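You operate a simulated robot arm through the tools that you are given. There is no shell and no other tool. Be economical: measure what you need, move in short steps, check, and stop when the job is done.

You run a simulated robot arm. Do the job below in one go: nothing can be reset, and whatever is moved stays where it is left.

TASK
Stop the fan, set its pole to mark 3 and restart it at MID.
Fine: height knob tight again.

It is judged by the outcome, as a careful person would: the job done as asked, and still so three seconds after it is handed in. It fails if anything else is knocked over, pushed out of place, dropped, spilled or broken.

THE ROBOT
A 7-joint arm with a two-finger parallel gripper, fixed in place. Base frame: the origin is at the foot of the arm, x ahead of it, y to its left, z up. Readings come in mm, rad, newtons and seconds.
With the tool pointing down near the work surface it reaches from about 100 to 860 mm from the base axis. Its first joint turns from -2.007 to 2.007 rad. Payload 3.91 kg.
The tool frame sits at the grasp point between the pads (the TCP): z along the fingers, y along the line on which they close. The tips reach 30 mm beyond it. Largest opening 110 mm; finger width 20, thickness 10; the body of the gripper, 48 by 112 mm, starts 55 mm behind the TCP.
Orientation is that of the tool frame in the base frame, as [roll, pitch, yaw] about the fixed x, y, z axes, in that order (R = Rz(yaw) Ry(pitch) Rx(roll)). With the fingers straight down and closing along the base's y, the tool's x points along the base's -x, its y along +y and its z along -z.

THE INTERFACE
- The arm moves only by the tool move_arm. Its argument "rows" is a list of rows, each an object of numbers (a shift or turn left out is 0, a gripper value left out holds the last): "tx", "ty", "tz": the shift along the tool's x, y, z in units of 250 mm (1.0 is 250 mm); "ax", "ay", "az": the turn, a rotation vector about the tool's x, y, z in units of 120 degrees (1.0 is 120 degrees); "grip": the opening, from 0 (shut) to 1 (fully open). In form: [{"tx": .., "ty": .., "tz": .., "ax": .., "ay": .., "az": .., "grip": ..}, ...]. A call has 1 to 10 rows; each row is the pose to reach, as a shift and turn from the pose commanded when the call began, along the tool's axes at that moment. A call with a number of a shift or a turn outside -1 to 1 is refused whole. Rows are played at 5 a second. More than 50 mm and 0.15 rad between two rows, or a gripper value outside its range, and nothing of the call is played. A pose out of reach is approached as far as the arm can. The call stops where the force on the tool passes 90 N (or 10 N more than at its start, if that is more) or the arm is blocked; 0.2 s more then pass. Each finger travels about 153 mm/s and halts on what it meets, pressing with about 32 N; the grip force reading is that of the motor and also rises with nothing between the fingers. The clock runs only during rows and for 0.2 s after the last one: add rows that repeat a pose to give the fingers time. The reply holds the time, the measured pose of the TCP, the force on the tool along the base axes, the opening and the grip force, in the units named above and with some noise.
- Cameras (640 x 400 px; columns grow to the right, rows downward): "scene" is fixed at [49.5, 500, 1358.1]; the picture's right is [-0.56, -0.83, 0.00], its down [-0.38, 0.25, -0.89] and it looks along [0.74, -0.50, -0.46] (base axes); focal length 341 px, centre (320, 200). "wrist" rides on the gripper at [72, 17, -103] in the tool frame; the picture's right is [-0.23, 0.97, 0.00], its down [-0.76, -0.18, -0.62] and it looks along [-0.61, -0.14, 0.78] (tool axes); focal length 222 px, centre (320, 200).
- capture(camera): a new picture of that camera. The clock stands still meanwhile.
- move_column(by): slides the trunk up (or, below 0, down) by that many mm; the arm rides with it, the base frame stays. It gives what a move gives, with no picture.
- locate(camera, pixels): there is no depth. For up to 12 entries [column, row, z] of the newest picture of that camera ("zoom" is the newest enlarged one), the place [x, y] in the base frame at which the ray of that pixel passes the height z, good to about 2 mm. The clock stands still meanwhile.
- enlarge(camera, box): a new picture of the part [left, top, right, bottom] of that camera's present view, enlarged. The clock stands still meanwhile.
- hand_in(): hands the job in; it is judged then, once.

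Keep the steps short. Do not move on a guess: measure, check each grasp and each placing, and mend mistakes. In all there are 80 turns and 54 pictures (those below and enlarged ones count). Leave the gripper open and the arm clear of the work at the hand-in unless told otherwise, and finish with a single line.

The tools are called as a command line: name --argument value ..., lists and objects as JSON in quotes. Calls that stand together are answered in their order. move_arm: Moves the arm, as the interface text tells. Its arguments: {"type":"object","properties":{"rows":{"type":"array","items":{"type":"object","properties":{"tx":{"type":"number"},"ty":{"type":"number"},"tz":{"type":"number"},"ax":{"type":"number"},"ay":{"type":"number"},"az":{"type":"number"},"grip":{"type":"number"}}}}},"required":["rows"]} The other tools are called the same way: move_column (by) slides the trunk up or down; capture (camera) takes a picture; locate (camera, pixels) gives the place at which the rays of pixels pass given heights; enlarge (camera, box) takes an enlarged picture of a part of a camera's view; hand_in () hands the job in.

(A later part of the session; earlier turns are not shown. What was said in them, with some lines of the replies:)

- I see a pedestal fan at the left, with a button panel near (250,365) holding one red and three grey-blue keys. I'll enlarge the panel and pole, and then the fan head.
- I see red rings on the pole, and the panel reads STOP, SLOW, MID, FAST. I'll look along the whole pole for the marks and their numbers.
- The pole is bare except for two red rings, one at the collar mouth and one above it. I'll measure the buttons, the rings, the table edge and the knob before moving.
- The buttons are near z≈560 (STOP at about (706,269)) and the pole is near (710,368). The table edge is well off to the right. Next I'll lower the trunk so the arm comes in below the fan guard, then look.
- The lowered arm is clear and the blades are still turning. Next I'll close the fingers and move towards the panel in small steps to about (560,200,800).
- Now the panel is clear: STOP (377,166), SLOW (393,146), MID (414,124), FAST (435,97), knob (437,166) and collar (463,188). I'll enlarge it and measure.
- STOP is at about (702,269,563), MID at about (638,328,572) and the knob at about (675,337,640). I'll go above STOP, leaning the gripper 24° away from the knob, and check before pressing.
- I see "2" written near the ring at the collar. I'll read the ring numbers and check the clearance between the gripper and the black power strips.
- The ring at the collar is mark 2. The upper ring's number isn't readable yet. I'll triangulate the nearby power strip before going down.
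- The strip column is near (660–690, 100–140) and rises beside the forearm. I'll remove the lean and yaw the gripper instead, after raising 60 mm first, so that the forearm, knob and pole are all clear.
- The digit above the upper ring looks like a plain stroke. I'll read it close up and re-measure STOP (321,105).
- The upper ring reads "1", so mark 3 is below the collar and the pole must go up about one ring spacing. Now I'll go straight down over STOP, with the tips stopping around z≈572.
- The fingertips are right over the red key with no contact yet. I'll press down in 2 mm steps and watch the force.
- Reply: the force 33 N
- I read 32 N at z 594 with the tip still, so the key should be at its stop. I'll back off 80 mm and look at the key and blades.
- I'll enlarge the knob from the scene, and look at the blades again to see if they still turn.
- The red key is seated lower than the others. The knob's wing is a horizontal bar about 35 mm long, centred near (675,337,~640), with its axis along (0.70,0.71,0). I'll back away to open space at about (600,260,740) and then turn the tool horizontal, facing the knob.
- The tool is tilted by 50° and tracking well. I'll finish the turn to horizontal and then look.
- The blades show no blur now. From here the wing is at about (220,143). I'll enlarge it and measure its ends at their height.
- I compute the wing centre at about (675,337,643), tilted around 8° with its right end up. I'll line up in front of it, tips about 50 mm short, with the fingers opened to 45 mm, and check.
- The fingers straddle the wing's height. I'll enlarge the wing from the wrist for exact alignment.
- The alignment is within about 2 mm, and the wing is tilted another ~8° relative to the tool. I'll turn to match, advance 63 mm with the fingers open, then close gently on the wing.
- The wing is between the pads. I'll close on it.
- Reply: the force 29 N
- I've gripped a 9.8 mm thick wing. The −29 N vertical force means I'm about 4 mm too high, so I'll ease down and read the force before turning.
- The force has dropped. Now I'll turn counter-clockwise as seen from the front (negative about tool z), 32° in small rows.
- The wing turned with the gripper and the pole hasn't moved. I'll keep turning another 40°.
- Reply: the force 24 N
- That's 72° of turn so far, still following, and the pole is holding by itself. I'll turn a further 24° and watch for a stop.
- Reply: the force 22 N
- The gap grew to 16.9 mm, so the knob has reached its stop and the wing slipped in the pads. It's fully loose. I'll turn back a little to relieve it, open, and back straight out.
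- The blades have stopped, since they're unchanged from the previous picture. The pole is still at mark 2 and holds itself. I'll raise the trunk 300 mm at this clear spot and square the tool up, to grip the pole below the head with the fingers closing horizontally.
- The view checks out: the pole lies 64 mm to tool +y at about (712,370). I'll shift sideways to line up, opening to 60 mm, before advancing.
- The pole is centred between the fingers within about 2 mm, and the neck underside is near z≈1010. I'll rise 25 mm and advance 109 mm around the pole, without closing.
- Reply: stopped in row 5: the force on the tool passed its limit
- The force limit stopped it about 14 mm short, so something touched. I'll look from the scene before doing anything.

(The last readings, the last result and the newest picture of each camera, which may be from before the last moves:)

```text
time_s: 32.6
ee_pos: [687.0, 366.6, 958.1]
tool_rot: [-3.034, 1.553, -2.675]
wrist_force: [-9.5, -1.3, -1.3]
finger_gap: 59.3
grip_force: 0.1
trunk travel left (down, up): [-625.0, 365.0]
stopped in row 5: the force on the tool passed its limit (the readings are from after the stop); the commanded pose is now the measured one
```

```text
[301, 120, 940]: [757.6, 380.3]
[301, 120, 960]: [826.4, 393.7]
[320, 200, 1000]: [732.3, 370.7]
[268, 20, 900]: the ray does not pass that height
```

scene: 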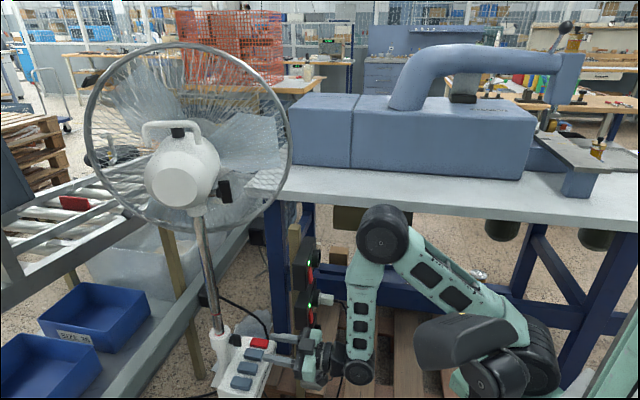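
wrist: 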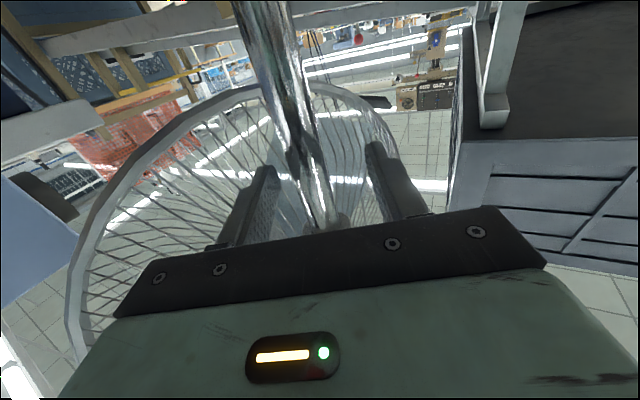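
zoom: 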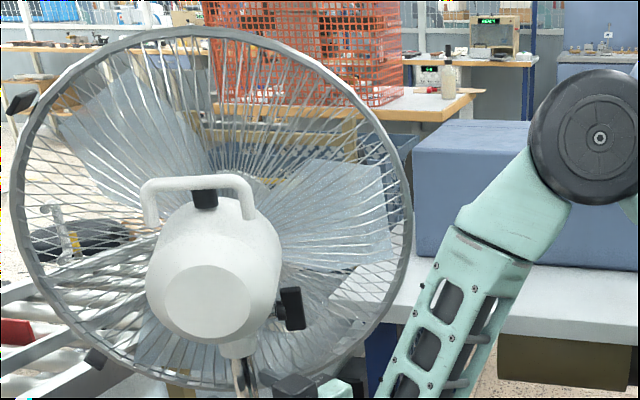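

The cause isn't visible in that crop. I'll enlarge exactly where the gripper meets the pole.

enlarge --camera "scene" --box '[170, 170, 298, 250]'

```text
5.00 times, centred on (234, 210) of scene
```

zoom: 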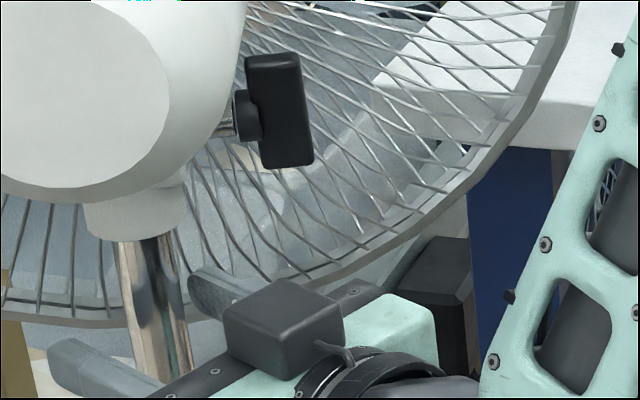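

The far fingertip at (210,285) in the crop is against the lower rim of the guard. I'll back off 60 mm, drop 95 mm so I'm below the guard, recentre by 6 mm, and come in again.

move_arm --rows '[{"tz": -0.12}, {"tz": -0.24}, {"tx": 0.13, "ty": -0.01, "tz": -0.24}, {"tx": 0.26, "ty": -0.024, "tz": -0.24}, {"tx": 0.38, "ty": -0.024, "tz": -0.24}, {"tx": 0.38, "ty": -0.024, "tz": -0.12}, {"tx": 0.38, "ty": -0.024, "tz": 0.0}, {"tx": 0.38, "ty": -0.024, "tz": 0.052}, {"tx": 0.38, "ty": -0.024, "tz": 0.052}]'

capture --camera "scene"

```text
time_s: 34.6
ee_pos: [700.3, 363.5, 861.7]
tool_rot: [-3.006, 1.556, -2.65]
wrist_force: [-0.9, -0.3, -0.2]
finger_gap: 60.5
grip_force: 0.1
trunk travel left (down, up): [-625.0, 365.0]
```

```text
10 pictures are left
```

scene: 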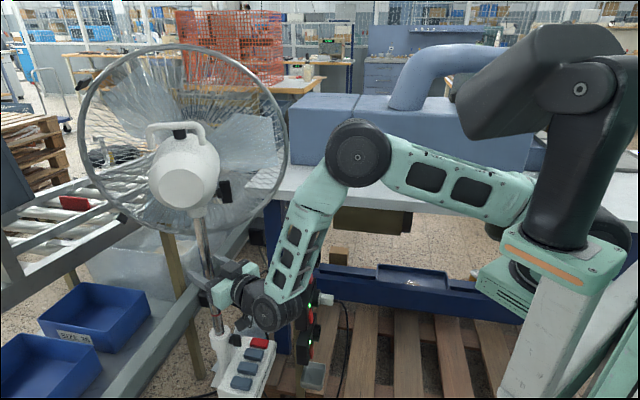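

The fan base hasn't moved: STOP is still at (260,342). The pole is between the fingers with no contact force. I'll close on it.

move_arm --rows '[{"grip": 0.3}, {"grip": 0}, {"grip": 0}, {"grip": 0}]'

```text
time_s: 35.6
ee_pos: [700.2, 365.5, 862.3]
tool_rot: [-3.047, 1.557, -2.691]
wrist_force: [1.7, 9.1, -0.1]
finger_gap: 23.5
grip_force: 44.4
trunk travel left (down, up): [-625.0, 365.0]
```

I have it gripped at a 23.5 mm diameter. I'll relieve the side force by 2 mm and lift 35 mm, watching the load.

move_arm --rows '[{"ty": 0.006, "grip": 0}, {"tx": -0.04, "ty": 0.006, "grip": 0}, {"tx": -0.09, "ty": 0.006, "grip": 0}, {"tx": -0.14, "ty": 0.006, "grip": 0}, {"tx": -0.14, "ty": 0.006, "grip": 0}]'

enlarge --camera "scene" --box '[190, 260, 286, 350]'

```text
time_s: 36.8
ee_pos: [700.5, 365.4, 898.8]
tool_rot: [-2.984, 1.554, -2.631]
wrist_force: [-21.4, -19.5, -4.5]
finger_gap: 23.5
grip_force: 45.1
trunk travel left (down, up): [-625.0, 365.0]
```

```text
4.44 times, centred on (238, 305) of scene
```

zoom: 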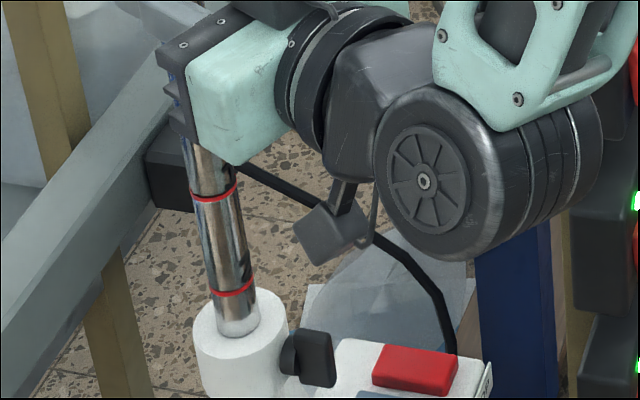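

The pole follows without slipping, with ring 2 now well above the collar. I'll lift the remaining 34 mm, easing the side force slightly.

move_arm --rows '[{"tx": -0.03, "tz": -0.006, "grip": 0}, {"tx": -0.07, "tz": -0.01, "grip": 0}, {"tx": -0.11, "tz": -0.01, "grip": 0}, {"tx": -0.134, "tz": -0.01, "grip": 0}, {"tx": -0.134, "tz": -0.01, "grip": 0}]'

enlarge --camera "scene" --box '[198, 290, 262, 350]'

```text
time_s: 38.0
ee_pos: [699.2, 365.9, 932.6]
tool_rot: [-3.051, 1.561, -2.699]
wrist_force: [12.2, -5.1, -1.5]
finger_gap: 23.4
grip_force: 45.5
trunk travel left (down, up): [-625.0, 365.0]
```

```text
6.67 times, centred on (230, 320) of scene
```

zoom: 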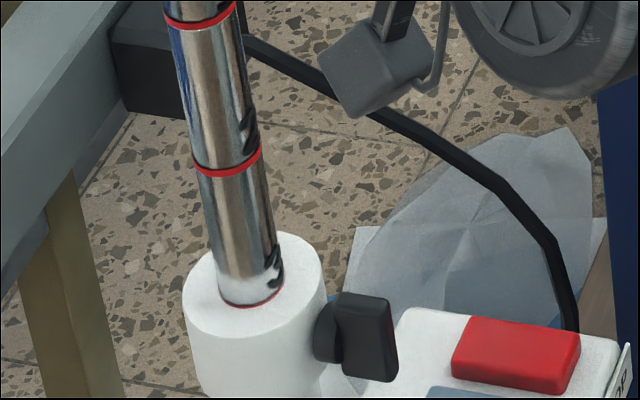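

Ring 3 is at the collar mouth with its digit just above, but the ring is half hidden. I'll raise 2 mm more, then release and back out, to see whether the pole holds.

move_arm --rows '[{"tx": -0.009, "grip": 0}, {"tx": -0.009, "grip": 0}, {"tx": -0.009, "grip": 0.55}, {"tx": -0.009, "grip": 0.55}, {"tx": -0.009, "tz": -0.15, "grip": 0.55}, {"tx": -0.009, "tz": -0.32, "grip": 0.55}, {"tx": -0.009, "tz": -0.32, "grip": 0.55}]'

enlarge --camera "scene" --box '[198, 290, 262, 350]'

```text
time_s: 39.6
ee_pos: [621.9, 335.3, 936.4]
tool_rot: [-3.042, 1.557, -2.688]
wrist_force: [0.1, 0.1, -0.4]
finger_gap: 60.5
grip_force: 0.1
trunk travel left (down, up): [-625.0, 365.0]
```

```text
6.67 times, centred on (230, 320) of scene
```

zoom: 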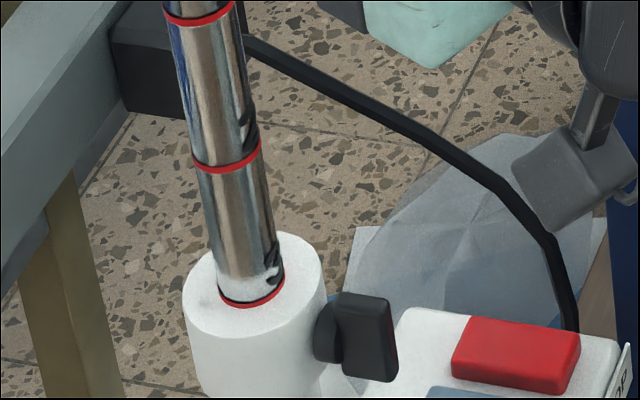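

Ring 3 and its digit "3" sit right at the collar mouth, and the pole holds. I'll retrace the way back to the knob: sideways and back first, yaw to the knob axis, then lower the trunk.

move_arm --rows '[{"ty": -0.08, "tz": -0.06}, {"ty": -0.16, "tz": -0.12}, {"ty": -0.247, "tz": -0.19}, {"ty": -0.247, "tz": -0.19}]'

move_arm --rows '[{"ax": -0.07}, {"ax": -0.14}, {"ax": -0.208}, {"ax": -0.208}]'

move_column --by -297

enlarge --camera "wrist" --box '[220, 70, 420, 220]'

```text
time_s: 40.6
ee_pos: [600.5, 262.0, 937.8]
tool_rot: [-3.011, 1.556, -2.655]
wrist_force: [-0.1, -0.6, 0.0]
finger_gap: 60.6
grip_force: 0.0
trunk travel left (down, up): [-625.0, 365.0]
```

```text
time_s: 41.6
ee_pos: [601.4, 263.7, 936.6]
tool_rot: [2.842, 1.557, -2.65]
wrist_force: [-0.3, 0.5, -0.5]
finger_gap: 60.6
grip_force: 0.0
trunk travel left (down, up): [-625.0, 365.0]
```

```text
time_s: 44.6
ee_pos: [600.3, 262.0, 639.7]
tool_rot: [2.834, 1.557, -2.657]
wrist_force: [0.4, -0.7, -0.9]
finger_gap: 60.5
grip_force: 0.0
trunk travel left (down, up): [-328.0, 662.0]
```

```text
2.67 times, centred on (320, 145) of wrist
```

zoom: 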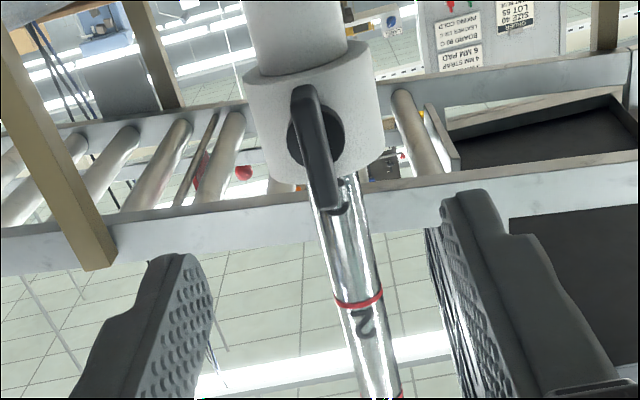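

The wing is vertical and centred, within 1 mm of the tool. I'll advance 80 mm and close on it.

move_arm --rows '[{"tz": 0.11, "grip": 0.4}, {"tz": 0.22, "grip": 0.4}, {"tz": 0.32, "grip": 0.4}, {"tz": 0.32, "grip": 0.4}, {"tz": 0.32, "grip": 0.1}, {"tz": 0.32, "grip": 0}, {"tz": 0.32, "grip": 0}]'

```text
time_s: 46.2
ee_pos: [658.1, 318.0, 638.8]
tool_rot: [2.882, 1.558, -2.615]
wrist_force: [14.2, -5.5, -0.4]
finger_gap: 8.8
grip_force: 44.8
trunk travel left (down, up): [-328.0, 662.0]
```

I've gripped the wing squarely (8.8 mm). Now I'll tighten, turning clockwise from the front (positive about tool z), first 40°.

move_arm --rows '[{"az": 0.067, "grip": 0}, {"az": 0.133, "grip": 0}, {"az": 0.2, "grip": 0}, {"az": 0.267, "grip": 0}, {"az": 0.333, "grip": 0}, {"az": 0.333, "grip": 0}]'

move_arm --rows '[{"az": 0.067, "grip": 0}, {"az": 0.133, "grip": 0}, {"az": 0.2, "grip": 0}, {"az": 0.25, "grip": 0}, {"az": 0.25, "grip": 0}]'

```text
time_s: 47.6
ee_pos: [655.6, 319.5, 640.1]
tool_rot: [1.588, 0.867, 2.372]
wrist_force: [22.6, -4.3, 3.6]
finger_gap: 8.9
grip_force: 45.0
trunk travel left (down, up): [-328.0, 662.0]
```

```text
time_s: 48.8
ee_pos: [657.1, 318.8, 638.6]
tool_rot: [1.582, 0.344, 2.364]
wrist_force: [21.0, -5.7, 9.9]
finger_gap: 8.8
grip_force: 45.5
trunk travel left (down, up): [-328.0, 662.0]
```

The tool is 20° from horizontal, close to the original wing angle, and the grip is still square. I'll keep turning in small steps until the wing resists.

move_arm --rows '[{"az": 0.03, "grip": 0}, {"az": 0.06, "grip": 0}, {"az": 0.09, "grip": 0}, {"az": 0.09, "grip": 0}]'

move_arm --rows '[{"az": 0.03, "grip": 0}, {"az": 0.06, "grip": 0}, {"az": 0.09, "grip": 0}, {"az": 0.09, "grip": 0}]'

```text
time_s: 49.8
ee_pos: [655.9, 318.8, 639.8]
tool_rot: [1.582, 0.157, 2.364]
wrist_force: [21.1, 4.3, 11.7]
finger_gap: 12.5
grip_force: 45.5
trunk travel left (down, up): [-328.0, 662.0]
```

```text
time_s: 50.8
ee_pos: [656.4, 320.5, 639.0]
tool_rot: [1.583, -0.031, 2.366]
wrist_force: [16.5, 19.2, 10.0]
finger_gap: 16.6
grip_force: 45.2
trunk travel left (down, up): [-328.0, 662.0]
```

The gap opened to 16.6 mm against a firm stop, so the knob is tight again. I'll turn back 14° to free the pads, open, and retreat 90 mm.

move_arm --rows '[{"az": -0.06, "grip": 0.1}, {"az": -0.12, "grip": 0.4}, {"az": -0.12, "grip": 0.4}, {"az": -0.12, "tz": -0.18, "grip": 0.4}, {"az": -0.12, "tz": -0.36, "grip": 0.4}, {"az": -0.12, "tz": -0.36, "grip": 0.4}]'

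enlarge --camera "wrist" --box '[180, 50, 420, 230]'

```text
time_s: 52.2
ee_pos: [594.0, 253.8, 640.4]
tool_rot: [1.583, 0.218, 2.365]
wrist_force: [-0.5, 0.9, 0.7]
finger_gap: 44.1
grip_force: 0.1
trunk travel left (down, up): [-328.0, 662.0]
```

```text
2.22 times, centred on (300, 140) of wrist
```

zoom: 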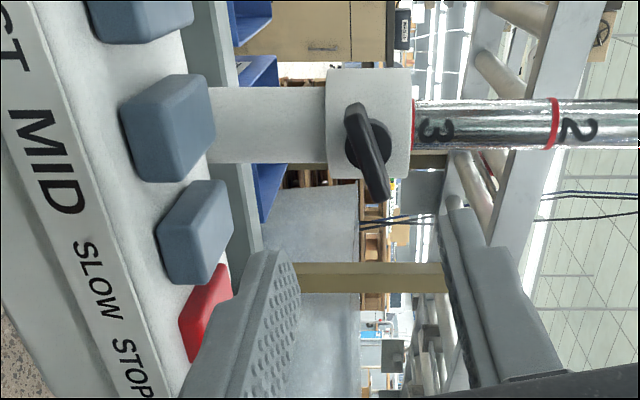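

The knob is back at its original angle, the "3" ring is at the collar, and MID is the third key. I'll raise 40 mm, close the fingers, level the tool, and lean it 55° downward for pressing MID.

move_arm --rows '[{"ty": 0.08, "az": 0.05, "grip": 0}, {"ty": 0.16, "az": 0.104, "grip": 0}, {"ty": 0.16, "az": 0.104, "grip": 0}]'

move_arm --rows '[{"ax": 0.066}, {"ax": 0.132}, {"ax": 0.198}, {"ax": 0.264}, {"ax": 0.33}, {"ax": 0.396}, {"ax": 0.458}, {"ax": 0.458}]'

```text
time_s: 53.0
ee_pos: [586.9, 260.7, 678.6]
tool_rot: [1.585, 0.0, 2.362]
wrist_force: [0.5, -0.7, -0.2]
finger_gap: 0.0
grip_force: 32.5
trunk travel left (down, up): [-328.0, 662.0]
```

```text
time_s: 54.8
ee_pos: [588.6, 260.3, 677.5]
tool_rot: [2.512, 0.006, 2.36]
wrist_force: [-0.3, -0.9, -0.8]
finger_gap: 0.1
grip_force: 32.5
trunk travel left (down, up): [-328.0, 662.0]
```

The tool leans 36° from vertical. I'll go to a hover about 20 mm over MID and check.

move_arm --rows '[{"tx": 0.017, "ty": 0.035, "tz": 0.119}, {"tx": 0.034, "ty": 0.07, "tz": 0.238}, {"tx": 0.05, "ty": 0.106, "tz": 0.356}, {"tx": 0.05, "ty": 0.106, "tz": 0.356}]'

enlarge --camera "scene" --box '[190, 290, 334, 400]'

capture --camera "wrist"

```text
time_s: 55.8
ee_pos: [628.6, 323.7, 620.4]
tool_rot: [2.543, 0.001, 2.366]
wrist_force: [-0.2, 0.0, 0.8]
finger_gap: 0.0
grip_force: 32.2
trunk travel left (down, up): [-328.0, 662.0]
```

```text
3.64 times, centred on (262, 345) of scene
```

zoom: 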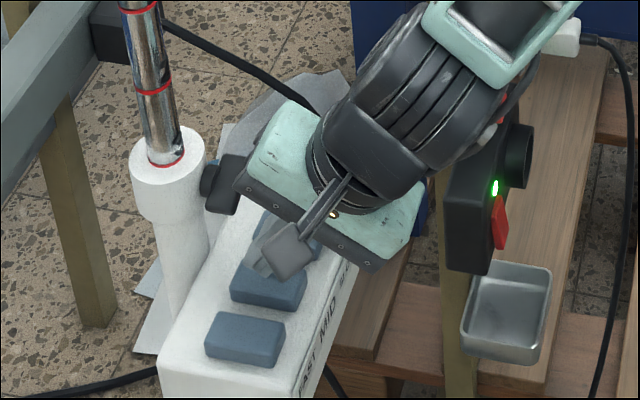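

```text
3 pictures are left
```

wrist: 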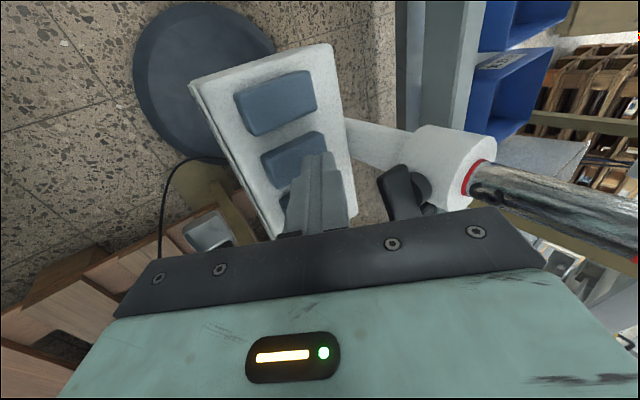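

The tip is over the third key. Free check: I'll locate MID's visible edges from this view.

locate --camera "wrist" --pixels '[[275, 102, 571], [261, 153, 571], [323, 133, 571], [270, 180, 571], [318, 152, 590], [318, 152, 571]]'

locate --camera "scene" --pixels '[[242, 384, 571], [248, 368, 571], [253, 355, 571]]'

```text
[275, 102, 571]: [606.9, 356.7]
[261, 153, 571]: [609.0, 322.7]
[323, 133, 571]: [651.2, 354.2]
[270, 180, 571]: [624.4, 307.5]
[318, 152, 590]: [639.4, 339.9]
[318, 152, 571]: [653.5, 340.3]
```

```text
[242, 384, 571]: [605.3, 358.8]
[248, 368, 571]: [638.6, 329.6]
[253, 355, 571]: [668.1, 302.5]
```

MID's centre is (638,329), and my predicted contact is (635,330), which is good. I'll press straight down in small steps.

move_arm --rows '[{"ty": -0.027, "tz": 0.04}, {"ty": -0.0405, "tz": 0.0595}, {"ty": -0.045, "tz": 0.066}, {"ty": -0.0495, "tz": 0.0727}, {"ty": -0.054, "tz": 0.0793}]'

```text
time_s: 57.0
ee_pos: [629.8, 323.7, 597.6]
tool_rot: [2.541, 0.001, 2.362]
wrist_force: [-1.3, -0.7, 9.3]
finger_gap: 0.0
grip_force: 32.3
trunk travel left (down, up): [-328.0, 662.0]
```

Contact: 9 N at z 597.6. I'll press a little deeper, to about the 32 N that STOP needed.

move_arm --rows '[{"ty": -0.0045, "tz": 0.0066}, {"ty": -0.009, "tz": 0.0132}, {"ty": -0.0135, "tz": 0.0198}, {"ty": -0.0135, "tz": 0.0198}]'

```text
time_s: 58.0
ee_pos: [630.3, 322.3, 592.5]
tool_rot: [2.54, 0.006, 2.361]
wrist_force: [2.1, 2.1, 28.4]
finger_gap: 0.0
grip_force: 32.6
trunk travel left (down, up): [-328.0, 662.0]
```

The force is 28 N after about 5 mm of travel. I'll go 2 mm further to be sure it's at the bottom, then lift off along the tool and open.

move_arm --rows '[{"ty": -0.0045, "tz": 0.0066}, {"ty": -0.0045, "tz": 0.0066}]'

move_arm --rows '[{"ty": 0.02, "tz": -0.1}, {"ty": 0.02, "tz": -0.25}, {"ty": 0.0, "tz": -0.4}, {"ty": -0.1, "tz": -0.5, "grip": 1}, {"ty": -0.1, "tz": -0.6, "grip": 1}, {"ty": -0.1, "tz": -0.6, "grip": 1}]'

capture --camera "scene"

```text
time_s: 58.6
ee_pos: [630.1, 322.6, 591.1]
tool_rot: [2.538, 0.003, 2.362]
wrist_force: [0.0, 0.2, 36.8]
finger_gap: 0.0
grip_force: 31.6
trunk travel left (down, up): [-328.0, 662.0]
```

```text
time_s: 60.0
ee_pos: [553.1, 248.1, 699.9]
tool_rot: [2.541, 0.003, 2.364]
wrist_force: [-0.6, -0.6, 0.0]
finger_gap: 110.0
grip_force: 0.2
trunk travel left (down, up): [-328.0, 662.0]
```

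```text
2 pictures are left
```

scene: 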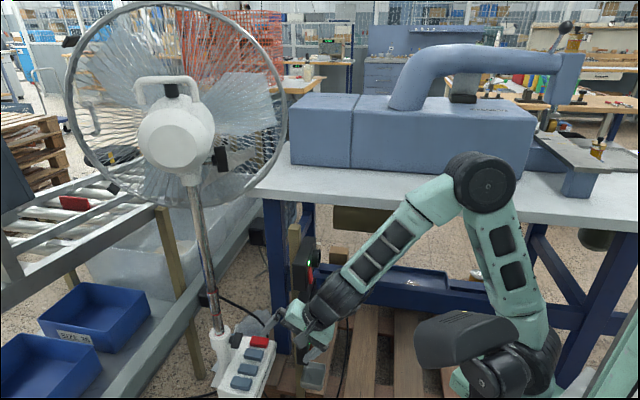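

The head is higher, and the arm is clear with the gripper open. I'll check the keys, knob and ring, and then the blades.

enlarge --camera "scene" --box '[196, 310, 292, 400]'

move_arm --rows '[{"tz": -0.06}, {"tz": -0.12}, {"tz": -0.12}, {"tz": -0.12}, {"tz": -0.12}, {"tz": -0.12}]'

capture --camera "scene"

```text
4.44 times, centred on (244, 355) of scene
```

zoom: 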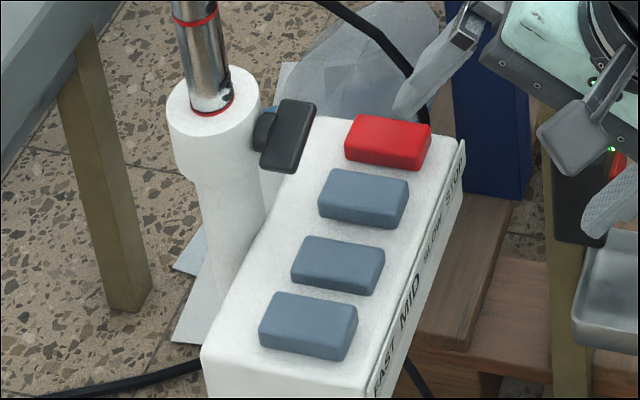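

```text
time_s: 61.4
ee_pos: [542.2, 234.8, 723.0]
tool_rot: [2.543, 0.002, 2.363]
wrist_force: [-0.6, 0.5, 0.4]
finger_gap: 110.1
grip_force: 0.0
trunk travel left (down, up): [-328.0, 662.0]
```

```text
0 pictures are left
```

scene: 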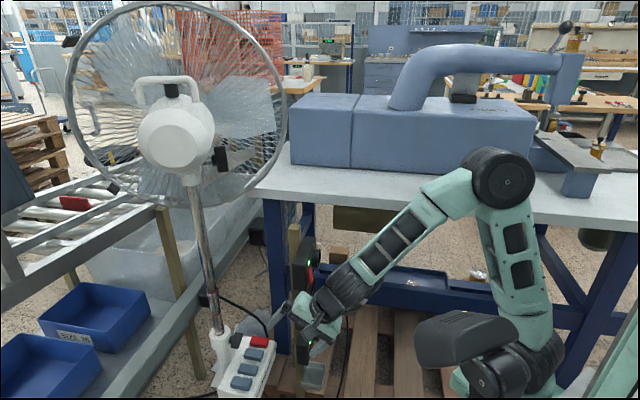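

The MID key sits lower than its neighbours, the red key is back up, and the blades have moved between the last two pictures. Ring 3 is at the collar, the knob is at its tight angle, and the arm is clear with the gripper open. Handing in.

hand_in

```text
The job is handed in.
```

I stopped the fan, raised its pole to mark 3, tightened the height knob to its stop and restarted it at MID; while the pole was loose, a fingertip touched the guard and the head may have turned a few degrees.
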